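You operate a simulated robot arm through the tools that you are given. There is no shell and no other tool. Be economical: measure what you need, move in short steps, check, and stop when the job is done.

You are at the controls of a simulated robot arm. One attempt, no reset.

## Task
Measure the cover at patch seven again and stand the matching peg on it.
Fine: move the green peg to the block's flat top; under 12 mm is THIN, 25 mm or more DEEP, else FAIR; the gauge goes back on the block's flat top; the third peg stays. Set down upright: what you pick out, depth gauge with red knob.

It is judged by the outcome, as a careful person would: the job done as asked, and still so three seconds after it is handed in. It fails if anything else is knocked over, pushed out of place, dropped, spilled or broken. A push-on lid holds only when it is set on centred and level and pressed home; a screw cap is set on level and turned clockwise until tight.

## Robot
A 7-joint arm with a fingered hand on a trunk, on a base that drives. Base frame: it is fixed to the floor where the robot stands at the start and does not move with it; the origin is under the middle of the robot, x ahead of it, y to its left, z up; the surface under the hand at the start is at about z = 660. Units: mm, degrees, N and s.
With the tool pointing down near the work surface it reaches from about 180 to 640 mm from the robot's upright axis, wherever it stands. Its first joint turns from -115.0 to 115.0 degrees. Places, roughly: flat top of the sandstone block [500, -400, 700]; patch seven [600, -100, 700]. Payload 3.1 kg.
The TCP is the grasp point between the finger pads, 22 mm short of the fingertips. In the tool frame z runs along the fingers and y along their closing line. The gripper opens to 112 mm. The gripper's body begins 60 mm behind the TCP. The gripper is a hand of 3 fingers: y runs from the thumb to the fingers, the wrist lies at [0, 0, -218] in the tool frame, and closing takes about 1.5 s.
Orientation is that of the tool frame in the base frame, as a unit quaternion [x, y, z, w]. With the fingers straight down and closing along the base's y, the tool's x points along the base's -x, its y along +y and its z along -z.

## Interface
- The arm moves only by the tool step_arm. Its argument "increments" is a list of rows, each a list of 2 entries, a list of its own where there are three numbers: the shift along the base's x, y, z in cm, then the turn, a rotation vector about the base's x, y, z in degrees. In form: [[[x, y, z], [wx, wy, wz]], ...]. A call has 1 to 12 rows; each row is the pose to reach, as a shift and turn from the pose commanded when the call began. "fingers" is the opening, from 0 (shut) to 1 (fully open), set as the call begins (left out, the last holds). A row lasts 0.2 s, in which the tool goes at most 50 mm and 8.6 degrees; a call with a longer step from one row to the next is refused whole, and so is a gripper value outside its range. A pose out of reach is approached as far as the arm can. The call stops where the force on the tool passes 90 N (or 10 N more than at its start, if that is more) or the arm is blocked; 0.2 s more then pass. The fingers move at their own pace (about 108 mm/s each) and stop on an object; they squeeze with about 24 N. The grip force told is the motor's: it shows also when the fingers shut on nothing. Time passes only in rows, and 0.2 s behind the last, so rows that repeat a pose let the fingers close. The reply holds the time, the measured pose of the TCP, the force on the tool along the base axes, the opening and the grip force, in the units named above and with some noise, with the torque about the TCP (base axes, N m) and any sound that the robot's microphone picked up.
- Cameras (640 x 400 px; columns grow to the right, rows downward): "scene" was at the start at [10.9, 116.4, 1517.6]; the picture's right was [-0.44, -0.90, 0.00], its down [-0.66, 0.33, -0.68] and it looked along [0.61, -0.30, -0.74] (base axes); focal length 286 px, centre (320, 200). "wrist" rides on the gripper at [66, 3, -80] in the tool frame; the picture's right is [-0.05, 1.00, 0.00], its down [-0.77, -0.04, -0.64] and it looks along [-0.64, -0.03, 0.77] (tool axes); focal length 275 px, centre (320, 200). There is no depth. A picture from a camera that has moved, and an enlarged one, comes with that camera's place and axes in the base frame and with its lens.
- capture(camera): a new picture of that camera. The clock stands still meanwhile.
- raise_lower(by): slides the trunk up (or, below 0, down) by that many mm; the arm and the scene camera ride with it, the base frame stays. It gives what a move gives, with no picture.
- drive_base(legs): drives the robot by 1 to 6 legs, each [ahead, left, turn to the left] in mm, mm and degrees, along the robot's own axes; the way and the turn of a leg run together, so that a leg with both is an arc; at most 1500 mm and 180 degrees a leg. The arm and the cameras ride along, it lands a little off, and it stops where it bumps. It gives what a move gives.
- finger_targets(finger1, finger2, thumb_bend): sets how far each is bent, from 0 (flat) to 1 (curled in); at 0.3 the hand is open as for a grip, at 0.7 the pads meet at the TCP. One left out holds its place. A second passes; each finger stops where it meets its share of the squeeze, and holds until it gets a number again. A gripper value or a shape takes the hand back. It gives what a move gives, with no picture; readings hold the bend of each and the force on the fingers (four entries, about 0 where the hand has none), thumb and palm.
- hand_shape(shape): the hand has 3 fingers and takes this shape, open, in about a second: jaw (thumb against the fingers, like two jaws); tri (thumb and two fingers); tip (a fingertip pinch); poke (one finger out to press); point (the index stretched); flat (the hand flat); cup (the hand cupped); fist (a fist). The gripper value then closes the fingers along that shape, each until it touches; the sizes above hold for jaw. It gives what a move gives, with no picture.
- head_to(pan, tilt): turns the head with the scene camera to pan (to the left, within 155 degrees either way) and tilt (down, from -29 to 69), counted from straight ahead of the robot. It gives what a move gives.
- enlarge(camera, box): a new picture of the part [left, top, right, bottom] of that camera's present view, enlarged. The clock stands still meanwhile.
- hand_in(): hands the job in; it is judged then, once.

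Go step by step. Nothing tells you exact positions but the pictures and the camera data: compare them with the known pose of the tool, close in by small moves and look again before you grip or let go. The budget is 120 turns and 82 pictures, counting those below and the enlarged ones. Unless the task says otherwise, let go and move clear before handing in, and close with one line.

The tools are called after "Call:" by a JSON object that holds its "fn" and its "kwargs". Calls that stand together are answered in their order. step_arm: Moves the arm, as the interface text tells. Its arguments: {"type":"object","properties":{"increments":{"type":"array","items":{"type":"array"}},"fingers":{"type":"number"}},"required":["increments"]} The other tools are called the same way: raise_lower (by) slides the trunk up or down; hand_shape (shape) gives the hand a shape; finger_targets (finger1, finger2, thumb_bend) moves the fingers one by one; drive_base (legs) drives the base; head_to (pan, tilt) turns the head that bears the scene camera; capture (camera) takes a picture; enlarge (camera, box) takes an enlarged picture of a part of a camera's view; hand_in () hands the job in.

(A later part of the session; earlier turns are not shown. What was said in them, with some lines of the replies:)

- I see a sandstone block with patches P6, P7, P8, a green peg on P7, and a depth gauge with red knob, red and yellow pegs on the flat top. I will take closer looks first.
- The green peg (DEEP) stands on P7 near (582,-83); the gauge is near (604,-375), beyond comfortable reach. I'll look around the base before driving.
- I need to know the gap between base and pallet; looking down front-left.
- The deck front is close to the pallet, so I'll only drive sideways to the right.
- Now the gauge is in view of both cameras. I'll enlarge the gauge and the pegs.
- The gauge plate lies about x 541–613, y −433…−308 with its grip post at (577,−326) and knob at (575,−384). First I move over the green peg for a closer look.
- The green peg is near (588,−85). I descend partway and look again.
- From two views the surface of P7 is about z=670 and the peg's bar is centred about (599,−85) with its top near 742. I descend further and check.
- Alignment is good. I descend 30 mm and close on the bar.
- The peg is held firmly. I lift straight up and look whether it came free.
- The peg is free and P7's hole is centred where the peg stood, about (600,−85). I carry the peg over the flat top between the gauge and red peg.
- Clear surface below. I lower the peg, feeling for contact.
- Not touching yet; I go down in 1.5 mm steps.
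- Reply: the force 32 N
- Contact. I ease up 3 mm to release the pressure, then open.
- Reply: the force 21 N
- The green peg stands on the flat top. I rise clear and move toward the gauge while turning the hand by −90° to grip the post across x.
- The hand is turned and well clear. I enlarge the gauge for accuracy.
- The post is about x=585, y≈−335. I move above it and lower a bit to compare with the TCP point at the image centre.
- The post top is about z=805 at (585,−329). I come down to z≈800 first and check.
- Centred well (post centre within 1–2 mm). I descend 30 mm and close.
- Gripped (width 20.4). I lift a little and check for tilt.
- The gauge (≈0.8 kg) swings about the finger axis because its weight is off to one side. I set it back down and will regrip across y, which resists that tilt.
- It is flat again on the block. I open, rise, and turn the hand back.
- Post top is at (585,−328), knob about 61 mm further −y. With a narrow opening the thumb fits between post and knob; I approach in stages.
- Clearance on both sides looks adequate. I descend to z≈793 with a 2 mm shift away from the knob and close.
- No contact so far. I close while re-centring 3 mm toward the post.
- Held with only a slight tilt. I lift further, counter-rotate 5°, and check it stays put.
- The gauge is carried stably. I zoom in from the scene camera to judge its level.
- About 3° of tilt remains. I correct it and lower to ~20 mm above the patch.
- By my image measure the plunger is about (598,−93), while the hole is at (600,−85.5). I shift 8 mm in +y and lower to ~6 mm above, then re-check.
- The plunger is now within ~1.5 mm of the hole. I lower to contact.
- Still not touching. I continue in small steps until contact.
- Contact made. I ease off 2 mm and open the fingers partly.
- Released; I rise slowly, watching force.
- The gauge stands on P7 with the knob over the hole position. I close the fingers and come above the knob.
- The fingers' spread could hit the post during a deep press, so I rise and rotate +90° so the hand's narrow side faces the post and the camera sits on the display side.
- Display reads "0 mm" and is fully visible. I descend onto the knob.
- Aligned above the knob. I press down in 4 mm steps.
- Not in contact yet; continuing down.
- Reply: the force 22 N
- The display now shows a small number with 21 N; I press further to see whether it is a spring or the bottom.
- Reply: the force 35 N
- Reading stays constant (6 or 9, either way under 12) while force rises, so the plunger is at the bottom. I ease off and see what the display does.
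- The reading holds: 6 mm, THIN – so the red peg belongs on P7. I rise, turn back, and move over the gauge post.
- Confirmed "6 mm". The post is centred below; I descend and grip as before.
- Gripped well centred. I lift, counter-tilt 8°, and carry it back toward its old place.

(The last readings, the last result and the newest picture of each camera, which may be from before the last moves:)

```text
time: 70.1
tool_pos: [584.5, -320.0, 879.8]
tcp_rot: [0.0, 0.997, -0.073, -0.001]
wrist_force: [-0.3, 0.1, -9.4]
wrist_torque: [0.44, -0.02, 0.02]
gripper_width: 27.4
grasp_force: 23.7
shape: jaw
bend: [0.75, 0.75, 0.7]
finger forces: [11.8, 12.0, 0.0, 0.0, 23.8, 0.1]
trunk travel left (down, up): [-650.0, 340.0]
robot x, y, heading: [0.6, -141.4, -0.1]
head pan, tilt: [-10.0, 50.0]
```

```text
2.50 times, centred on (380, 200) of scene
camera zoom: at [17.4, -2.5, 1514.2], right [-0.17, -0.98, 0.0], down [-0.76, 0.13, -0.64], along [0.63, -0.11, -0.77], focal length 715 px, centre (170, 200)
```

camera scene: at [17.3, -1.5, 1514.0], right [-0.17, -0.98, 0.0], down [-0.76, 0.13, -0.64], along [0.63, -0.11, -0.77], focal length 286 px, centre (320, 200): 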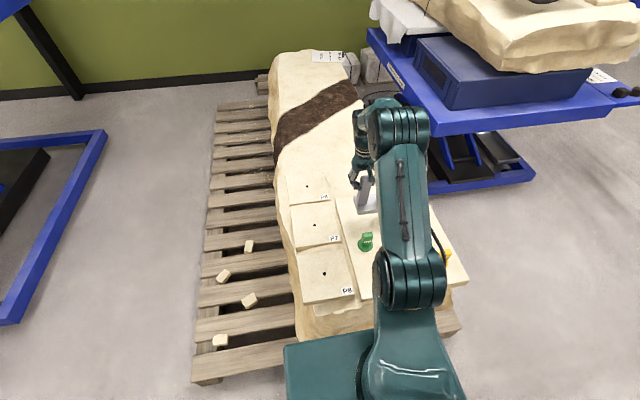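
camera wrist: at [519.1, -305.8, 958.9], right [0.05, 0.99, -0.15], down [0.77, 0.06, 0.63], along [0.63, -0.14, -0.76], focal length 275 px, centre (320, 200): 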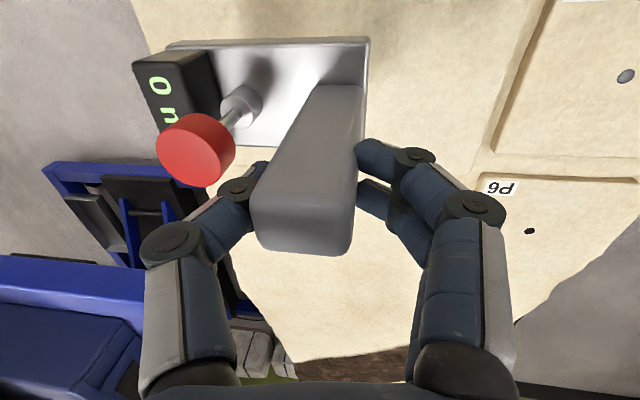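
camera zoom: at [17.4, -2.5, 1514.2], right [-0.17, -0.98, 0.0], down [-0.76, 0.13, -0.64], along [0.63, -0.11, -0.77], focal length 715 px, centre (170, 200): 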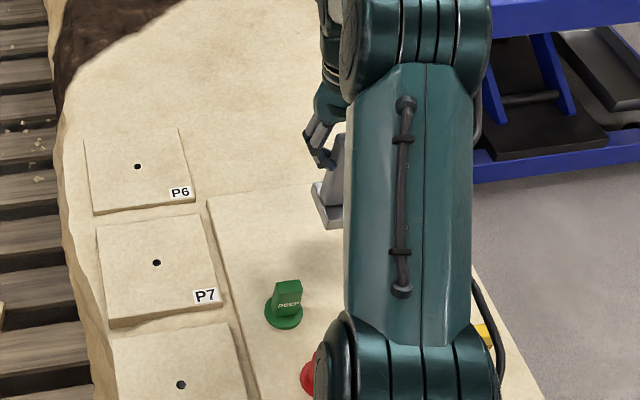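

The gauge is level over its old spot (display back at 0 now that it's off). I lower it.

Call:
{"fn": "step_arm", "kwargs": {"increments": [[[0, -0.3, -2.5], [0, 0, 0]], [[0, -0.3, -5], [0, 0, 0]], [[0, -0.3, -7], [0, 0, 0]], [[0, -0.3, -8.2], [0, 0, 0]], [[0, -0.3, -8.5], [0, 0, 0]], [[0, -0.3, -8.8], [0, 0, 0]], [[0, -0.3, -9.1], [0, 0, 0]], [[0, -0.3, -9.1], [0, 0, 0]]]}}

```text
time: 71.9
tool_pos: [585.4, -321.7, 790.3]
tcp_rot: [0.0, 0.997, -0.075, 0.001]
wrist_force: [2.5, 0.8, 4.8]
wrist_torque: [0.27, -0.04, 0.02]
gripper_width: 27.4
grasp_force: 24.3
shape: jaw
bend: [0.75, 0.75, 0.7]
finger forces: [12.6, 12.2, 0.0, 0.1, 25.0, 0.0]
trunk travel left (down, up): [-650.0, 340.0]
robot x, y, heading: [-3.2, -143.9, -0.2]
head pan, tilt: [-10.0, 50.0]
```

It rests on the block. I open partly and rise straight up.

Call:
{"fn": "step_arm", "kwargs": {"increments": [[[0, 0, 0], [0, 0, 0]], [[0, 0, 0], [0, 0, 0]], [[0, 0, 0], [0, 0, 0]], [[0, 0, 0], [0, 0, 0]]], "fingers": 0.4}}

Call:
{"fn": "step_arm", "kwargs": {"increments": [[[0, 0, 0.7], [0, 0, 0]], [[0, 0, 1.4], [0, 0, 0]], [[0, 0, 2.1], [0, 0, 0]], [[0, 0, 3], [0, 0, 0]], [[0, 0, 4], [0, 0, 0]], [[0, 0, 5.5], [0, 0, 0]], [[0, 0, 8], [2, 0, 0]], [[0, 0, 11], [5, 0, 0]], [[0, 0, 13], [8.5, 0, 0]], [[0, 0, 13], [8.5, 0, 0]]]}}

Call:
{"fn": "capture", "kwargs": {"camera": "wrist"}}

```text
time: 72.9
tool_pos: [585.1, -322.4, 790.1]
tcp_rot: [0.0, 0.997, -0.074, -0.001]
wrist_force: [0.1, -0.1, -0.2]
wrist_torque: [-0.03, 0.01, 0.0]
gripper_width: 44.6
grasp_force: 0.0
shape: jaw
bend: [0.73, 0.73, 0.7]
finger forces: [0.0, 0.1, 0.0, 0.0, 0.1, 0.0]
trunk travel left (down, up): [-650.0, 340.0]
robot x, y, heading: [0.0, -143.3, -0.1]
head pan, tilt: [-10.0, 50.0]
```

```text
time: 75.1
tool_pos: [584.2, -321.4, 919.7]
tcp_rot: [0.0, 1.0, -0.001, 0.0]
wrist_force: [-0.3, -0.6, 0.2]
wrist_torque: [0.01, -0.01, 0.0]
gripper_width: 44.4
grasp_force: 0.0
shape: jaw
bend: [0.73, 0.73, 0.7]
finger forces: [0.1, 0.0, 0.0, 0.1, 0.0, 0.0]
trunk travel left (down, up): [-650.0, 340.0]
robot x, y, heading: [2.1, -139.2, -0.1]
head pan, tilt: [-10.0, 50.0]
```

```text
16 pictures are left
camera wrist: at [518.2, -319.1, 1000.8], right [0.05, 1.0, 0.0], down [0.77, -0.04, 0.64], along [0.64, -0.03, -0.77], focal length 275 px, centre (320, 200)
```

wrist: 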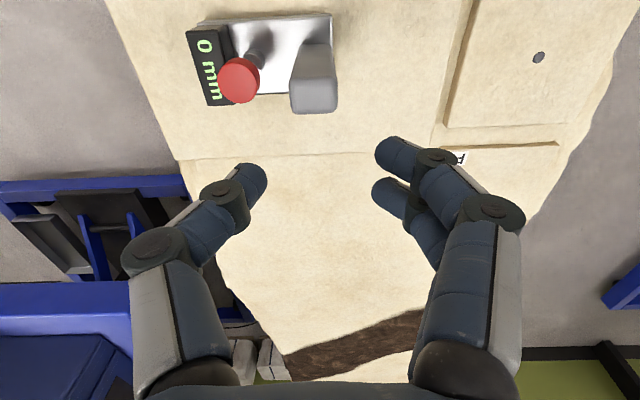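

Gauge is upright on the flat top. Next the red THIN peg; I move above it, staying high.

Call:
{"fn": "step_arm", "kwargs": {"increments": [[[-4, 1, 0], [0, 0, 0]], [[-8, 2, 0], [0, 0, 0]], [[-12, 3.5, 0], [0, 0, 0]], [[-16, 5, -1], [0, 0, 0]], [[-19.5, 5.9, -3], [0, 0, 0]], [[-19.5, 5.9, -6], [0, 0, 0]], [[-19.5, 5.9, -6], [0, 0, 0]]], "fingers": 0.8}}

Call:
{"fn": "capture", "kwargs": {"camera": "wrist"}}

```text
time: 76.7
tool_pos: [388.7, -263.1, 860.4]
tcp_rot: [0.0, 1.0, 0.0, 0.0]
wrist_force: [0.1, -0.7, 0.2]
wrist_torque: [-0.02, -0.02, 0.02]
gripper_width: 89.3
grasp_force: 0.0
shape: jaw
bend: [0.59, 0.59, 0.55]
finger forces: [0.0, 0.0, 0.0, 0.1, 0.1, 0.0]
trunk travel left (down, up): [-650.0, 340.0]
robot x, y, heading: [-2.3, -142.7, 0.2]
head pan, tilt: [-10.0, 50.0]
```

```text
15 pictures are left
camera wrist: at [322.7, -260.4, 940.5], right [0.05, 1.0, 0.0], down [0.77, -0.04, 0.64], along [0.64, -0.03, -0.77], focal length 275 px, centre (320, 200)
```

wrist: 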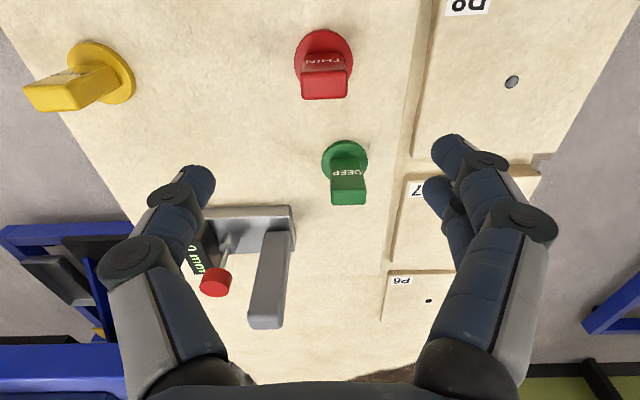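

Red peg is near (384,−260). I lower to z≈775 above it and check.

Call:
{"fn": "step_arm", "kwargs": {"increments": [[[-0.4, 0.3, -3], [0, 0, 0]], [[-0.4, 0.3, -6], [0, 0, 0]], [[-0.4, 0.3, -9], [0, 0, 0]], [[-0.4, 0.3, -9], [0, 0, 0]]]}}

Call:
{"fn": "capture", "kwargs": {"camera": "wrist"}}

```text
time: 77.7
tool_pos: [384.0, -260.4, 769.0]
tcp_rot: [0.0, 1.0, 0.001, 0.001]
wrist_force: [-0.4, -0.4, 0.3]
wrist_torque: [0.0, -0.01, -0.01]
gripper_width: 89.4
grasp_force: 0.0
shape: jaw
bend: [0.59, 0.59, 0.55]
finger forces: [0.0, 0.0, 0.1, 0.1, 0.1, 0.0]
trunk travel left (down, up): [-650.0, 340.0]
robot x, y, heading: [-0.3, -139.9, -0.1]
head pan, tilt: [-10.0, 50.0]
```

```text
14 pictures are left
camera wrist: at [319.4, -257.5, 850.0], right [0.05, 1.0, 0.0], down [0.77, -0.04, 0.64], along [0.64, -0.03, -0.77], focal length 275 px, centre (320, 200)
```

wrist: 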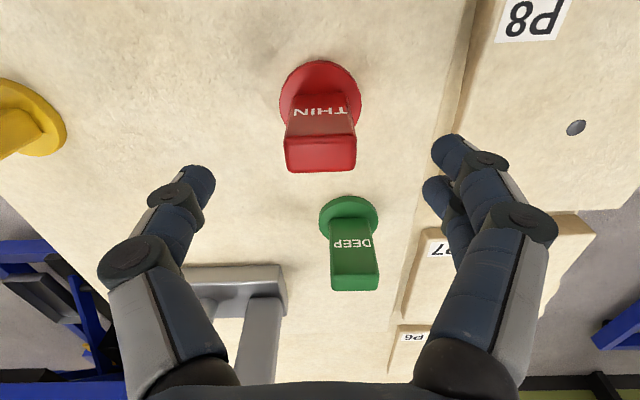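

Aligned; I descend to grip height and close.

Call:
{"fn": "step_arm", "kwargs": {"increments": [[[-0.15, 0, -2], [0, 0, 0]], [[-0.15, 0, -4], [0, 0, 0]], [[-0.15, 0, -5.4], [0, 0, 0]], [[-0.15, 0, -5.4], [0, 0, 0]]]}}

Call:
{"fn": "step_arm", "kwargs": {"increments": [[[0, 0, 0], [0, 0, 0]], [[0, 0, 0], [0, 0, 0]], [[0, 0, 0], [0, 0, 0]], [[0, 0, 0], [0, 0, 0]], [[0, 0, 0], [0, 0, 0]], [[0, 0, 0], [0, 0, 0]], [[0, 0, 0], [0, 0, 0]]], "fingers": 0}}

Call:
{"fn": "step_arm", "kwargs": {"increments": [[[0, 0, 2], [0, 0, 0]], [[0, 0, 6], [0, 0, 0]], [[0, 0, 10], [0, 0, 0]], [[0, 0, 14], [0, 0, 0]], [[0, 0, 14], [0, 0, 0]]]}}

Call:
{"fn": "capture", "kwargs": {"camera": "wrist"}}

```text
time: 78.7
tool_pos: [383.4, -259.9, 714.7]
tcp_rot: [0.0, 1.0, 0.0, 0.001]
wrist_force: [-0.1, 0.0, -0.9]
wrist_torque: [0.0, -0.01, 0.02]
gripper_width: 89.3
grasp_force: 0.1
shape: jaw
bend: [0.59, 0.59, 0.55]
finger forces: [0.0, 0.0, 0.1, 0.0, 0.0, 0.1]
trunk travel left (down, up): [-650.0, 340.0]
robot x, y, heading: [-0.3, -144.1, -0.2]
head pan, tilt: [-10.0, 50.0]
```

```text
time: 80.3
tool_pos: [383.7, -259.6, 715.0]
tcp_rot: [0.0, 1.0, 0.0, 0.0]
wrist_force: [-0.1, -0.2, -0.4]
wrist_torque: [-0.03, -0.01, 0.03]
gripper_width: 28.2
grasp_force: 24.0
shape: jaw
bend: [0.73, 0.73, 0.7]
finger forces: [10.9, 10.9, 0.1, 0.0, 21.7, 0.1]
trunk travel left (down, up): [-650.0, 340.0]
robot x, y, heading: [3.9, -137.2, 0.1]
head pan, tilt: [-10.0, 50.0]
```

```text
time: 81.5
tool_pos: [382.5, -259.7, 854.9]
tcp_rot: [0.0, 1.0, 0.001, -0.001]
wrist_force: [0.3, -0.5, 0.1]
wrist_torque: [0.01, 0.0, 0.02]
gripper_width: 28.2
grasp_force: 24.3
shape: jaw
bend: [0.73, 0.73, 0.7]
finger forces: [10.9, 10.8, 0.0, 0.0, 21.8, 0.0]
trunk travel left (down, up): [-650.0, 340.0]
robot x, y, heading: [-1.1, -139.2, 0.1]
head pan, tilt: [-10.0, 50.0]
```

```text
13 pictures are left
camera wrist: at [318.2, -257.7, 936.3], right [0.05, 1.0, 0.0], down [0.77, -0.04, 0.63], along [0.63, -0.03, -0.77], focal length 275 px, centre (320, 200)
```

wrist: 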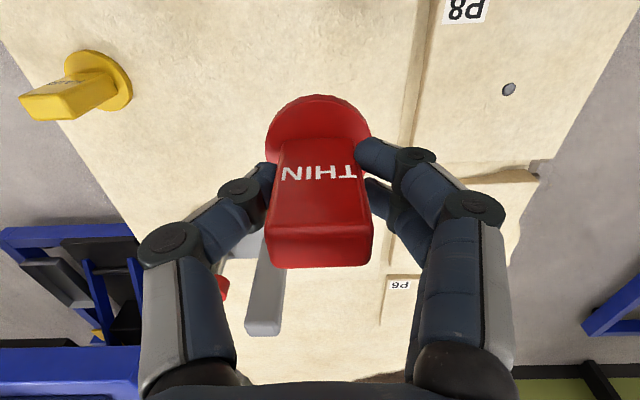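

Red peg held. I carry it over P7's hole location (600,−85) and lower partway.

Call:
{"fn": "step_arm", "kwargs": {"increments": [[[3.1, 2.5, 0], [0, 0, 0]], [[6.2, 5, 0], [0, 0, 0]], [[9.3, 7.5, 0], [0, 0, 0]], [[12.4, 10, 0], [0, 0, 0]], [[15.5, 12.5, 0], [0, 0, 0]], [[18.6, 15, 0], [0, 0, 0]], [[21.7, 17.4, 0], [0, 0, 0]], [[21.7, 17.4, -4], [0, 0, 0]], [[21.7, 17.4, -7], [0, 0, 0]], [[21.7, 17.4, -7], [0, 0, 0]]]}}

Call:
{"fn": "enlarge", "kwargs": {"camera": "scene", "box": [270, 150, 380, 260]}}

Call:
{"fn": "capture", "kwargs": {"camera": "wrist"}}

```text
time: 83.7
tool_pos: [599.8, -85.4, 784.7]
tcp_rot: [0.0, 1.0, -0.001, 0.0]
wrist_force: [0.2, 0.4, -0.3]
wrist_torque: [-0.01, -0.02, -0.02]
gripper_width: 27.9
grasp_force: 24.0
shape: jaw
bend: [0.73, 0.73, 0.7]
finger forces: [10.9, 10.8, 0.0, 0.0, 21.8, 0.0]
trunk travel left (down, up): [-650.0, 340.0]
robot x, y, heading: [1.6, -140.4, -0.0]
head pan, tilt: [-10.0, 50.0]
```

```text
3.64 times, centred on (325, 205) of scene
camera zoom: at [15.5, -2.6, 1514.2], right [-0.17, -0.98, 0.0], down [-0.75, 0.13, -0.64], along [0.63, -0.11, -0.77], focal length 1040 px, centre (302, 182)
```

zoom: 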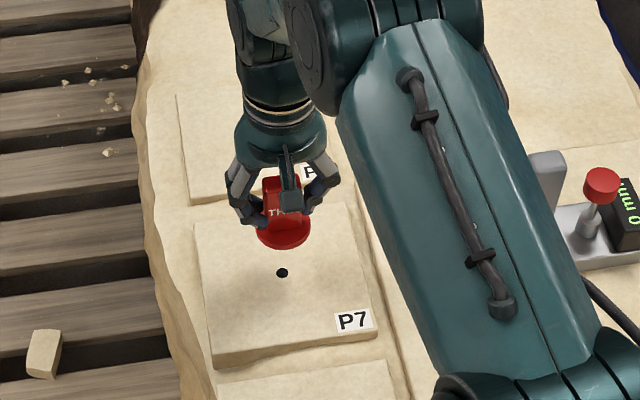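

```text
11 pictures are left
camera wrist: at [534.1, -83.8, 865.8], right [0.05, 1.0, 0.0], down [0.77, -0.04, 0.64], along [0.64, -0.03, -0.77], focal length 275 px, centre (320, 200)
```

wrist: 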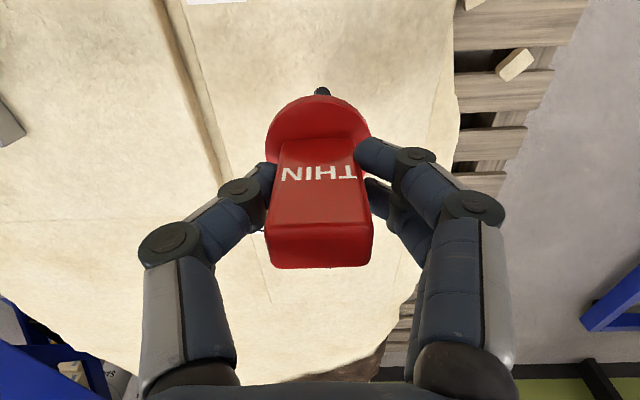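

The peg is right over the hole. I lower it; contact is expected near z≈716.

Call:
{"fn": "step_arm", "kwargs": {"increments": [[[0, 0, -2.5], [0, 0, 0]], [[0, 0, -5], [0, 0, 0]], [[0, 0, -6.2], [0, 0, 0]], [[0, 0, -6.6], [0, 0, 0]], [[0, 0, -6.8], [0, 0, 0]], [[0, 0, -7.0], [0, 0, 0]], [[0, 0, -7.0], [0, 0, 0]]]}}

```text
time: 85.3
tool_pos: [599.6, -86.3, 716.8]
tcp_rot: [0.0, 1.0, 0.001, 0.0]
wrist_force: [-0.2, -0.3, -0.4]
wrist_torque: [0.0, -0.05, -0.02]
gripper_width: 28.3
grasp_force: 23.6
shape: jaw
bend: [0.73, 0.73, 0.7]
finger forces: [10.9, 10.9, 0.0, 0.0, 21.7, 0.0]
trunk travel left (down, up): [-650.0, 340.0]
robot x, y, heading: [-4.1, -139.0, 0.1]
head pan, tilt: [-10.0, 50.0]
```

Call:
{"fn": "step_arm", "kwargs": {"increments": [[[0, 0, -0.1], [0, 0, 0]], [[0, 0, -0.2], [0, 0, 0]], [[0, 0, -0.3], [0, 0, 0]], [[0, 0, -0.3], [0, 0, 0]]]}}

```text
time: 86.3
tool_pos: [599.4, -85.2, 713.2]
tcp_rot: [0.0, 1.0, 0.0, 0.002]
wrist_force: [0.4, -0.1, 12.2]
wrist_torque: [0.02, 0.02, -0.01]
gripper_width: 28.3
grasp_force: 24.2
shape: jaw
bend: [0.74, 0.74, 0.7]
finger forces: [12.3, 12.4, 0.0, 0.1, 24.8, 0.0]
trunk travel left (down, up): [-650.0, 340.0]
robot x, y, heading: [1.0, -137.8, -0.2]
head pan, tilt: [-10.0, 50.0]
```

The peg touches the patch with 12 N. I ease 1 mm, open, and rise clear.

Call:
{"fn": "step_arm", "kwargs": {"increments": [[[0, 0, 0.1], [0, 0, 0]], [[0, 0, 0.1], [0, 0, 0]]]}}

Call:
{"fn": "step_arm", "kwargs": {"increments": [[[0, 0, 0], [0, 0, 0]], [[0, 0, 0], [0, 0, 0]], [[0, 0, 0], [0, 0, 0]], [[0, 0, 0], [0, 0, 0]], [[0, 0, 3], [0, 0, 0]], [[0, 0, 7], [0, 0, 0]], [[0, 0, 11], [0, 0, 0]], [[0, 0, 15], [0, 0, 0]], [[-3, 0, 18], [0, 0, 0]], [[-6, 0, 20], [0, 0, 0]], [[-8, 0, 22], [0, 0, 0]]], "fingers": 0.7}}

Call:
{"fn": "capture", "kwargs": {"camera": "wrist"}}

Call:
{"fn": "capture", "kwargs": {"camera": "scene"}}

```text
time: 86.9
tool_pos: [600.2, -86.3, 713.2]
tcp_rot: [0.0, 1.0, 0.0, 0.001]
wrist_force: [1.1, -0.2, 10.0]
wrist_torque: [0.0, 0.0, 0.01]
gripper_width: 28.4
grasp_force: 24.2
shape: jaw
bend: [0.74, 0.74, 0.7]
finger forces: [12.2, 12.2, 0.0, 0.0, 24.8, 0.0]
trunk travel left (down, up): [-650.0, 340.0]
robot x, y, heading: [4.8, -140.1, 0.0]
head pan, tilt: [-10.0, 50.0]
```

```text
time: 89.3
tool_pos: [520.9, -86.2, 934.3]
tcp_rot: [0.001, 1.0, 0.0, 0.0]
wrist_force: [0.7, 0.2, 0.2]
wrist_torque: [0.02, -0.02, 0.01]
gripper_width: 78.0
grasp_force: 0.1
shape: jaw
bend: [0.67, 0.67, 0.64]
finger forces: [0.0, 0.0, 0.0, 0.0, 0.0, 0.0]
trunk travel left (down, up): [-650.0, 340.0]
robot x, y, heading: [-4.4, -142.7, 0.0]
head pan, tilt: [-10.0, 50.0]
```

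```text
10 pictures are left
camera wrist: at [454.2, -83.5, 1014.1], right [0.05, 1.0, 0.0], down [0.77, -0.04, 0.64], along [0.64, -0.03, -0.77], focal length 275 px, centre (320, 200)
```

wrist: 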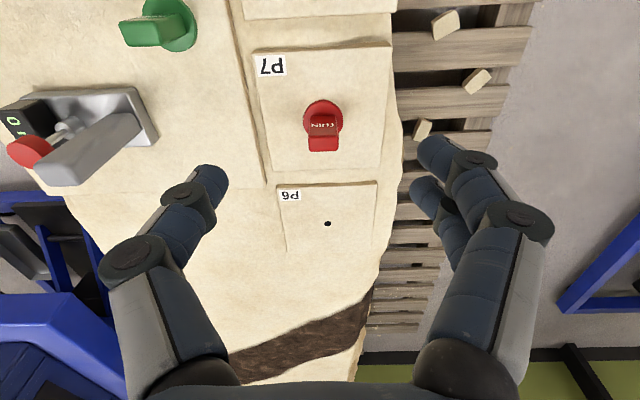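

```text
9 pictures are left
camera scene: at [14.6, -2.5, 1514.2], right [-0.17, -0.98, 0.0], down [-0.75, 0.13, -0.64], along [0.63, -0.11, -0.77], focal length 286 px, centre (320, 200)
```

scene: 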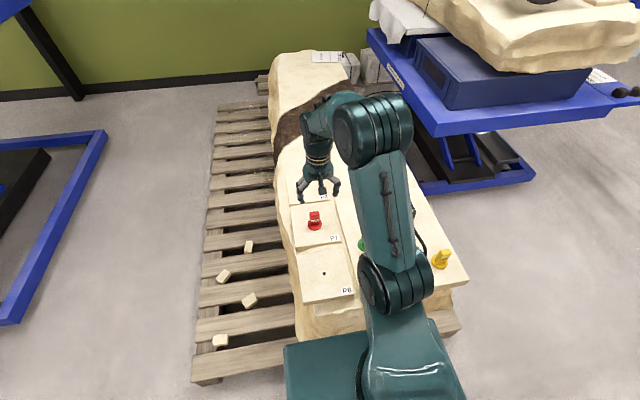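

The red THIN peg stands upright on P7, the gauge and green peg stand on the flat top, and the yellow peg is untouched. The hand is clear, so I hand in.

Call:
{"fn": "hand_in", "kwargs": {}}

```text
The job is handed in.
```

Patch seven measured 6 mm, which is THIN, so the red peg now stands on it. The green peg and the gauge stand upright on the block's flat top, and the yellow peg was not touched.
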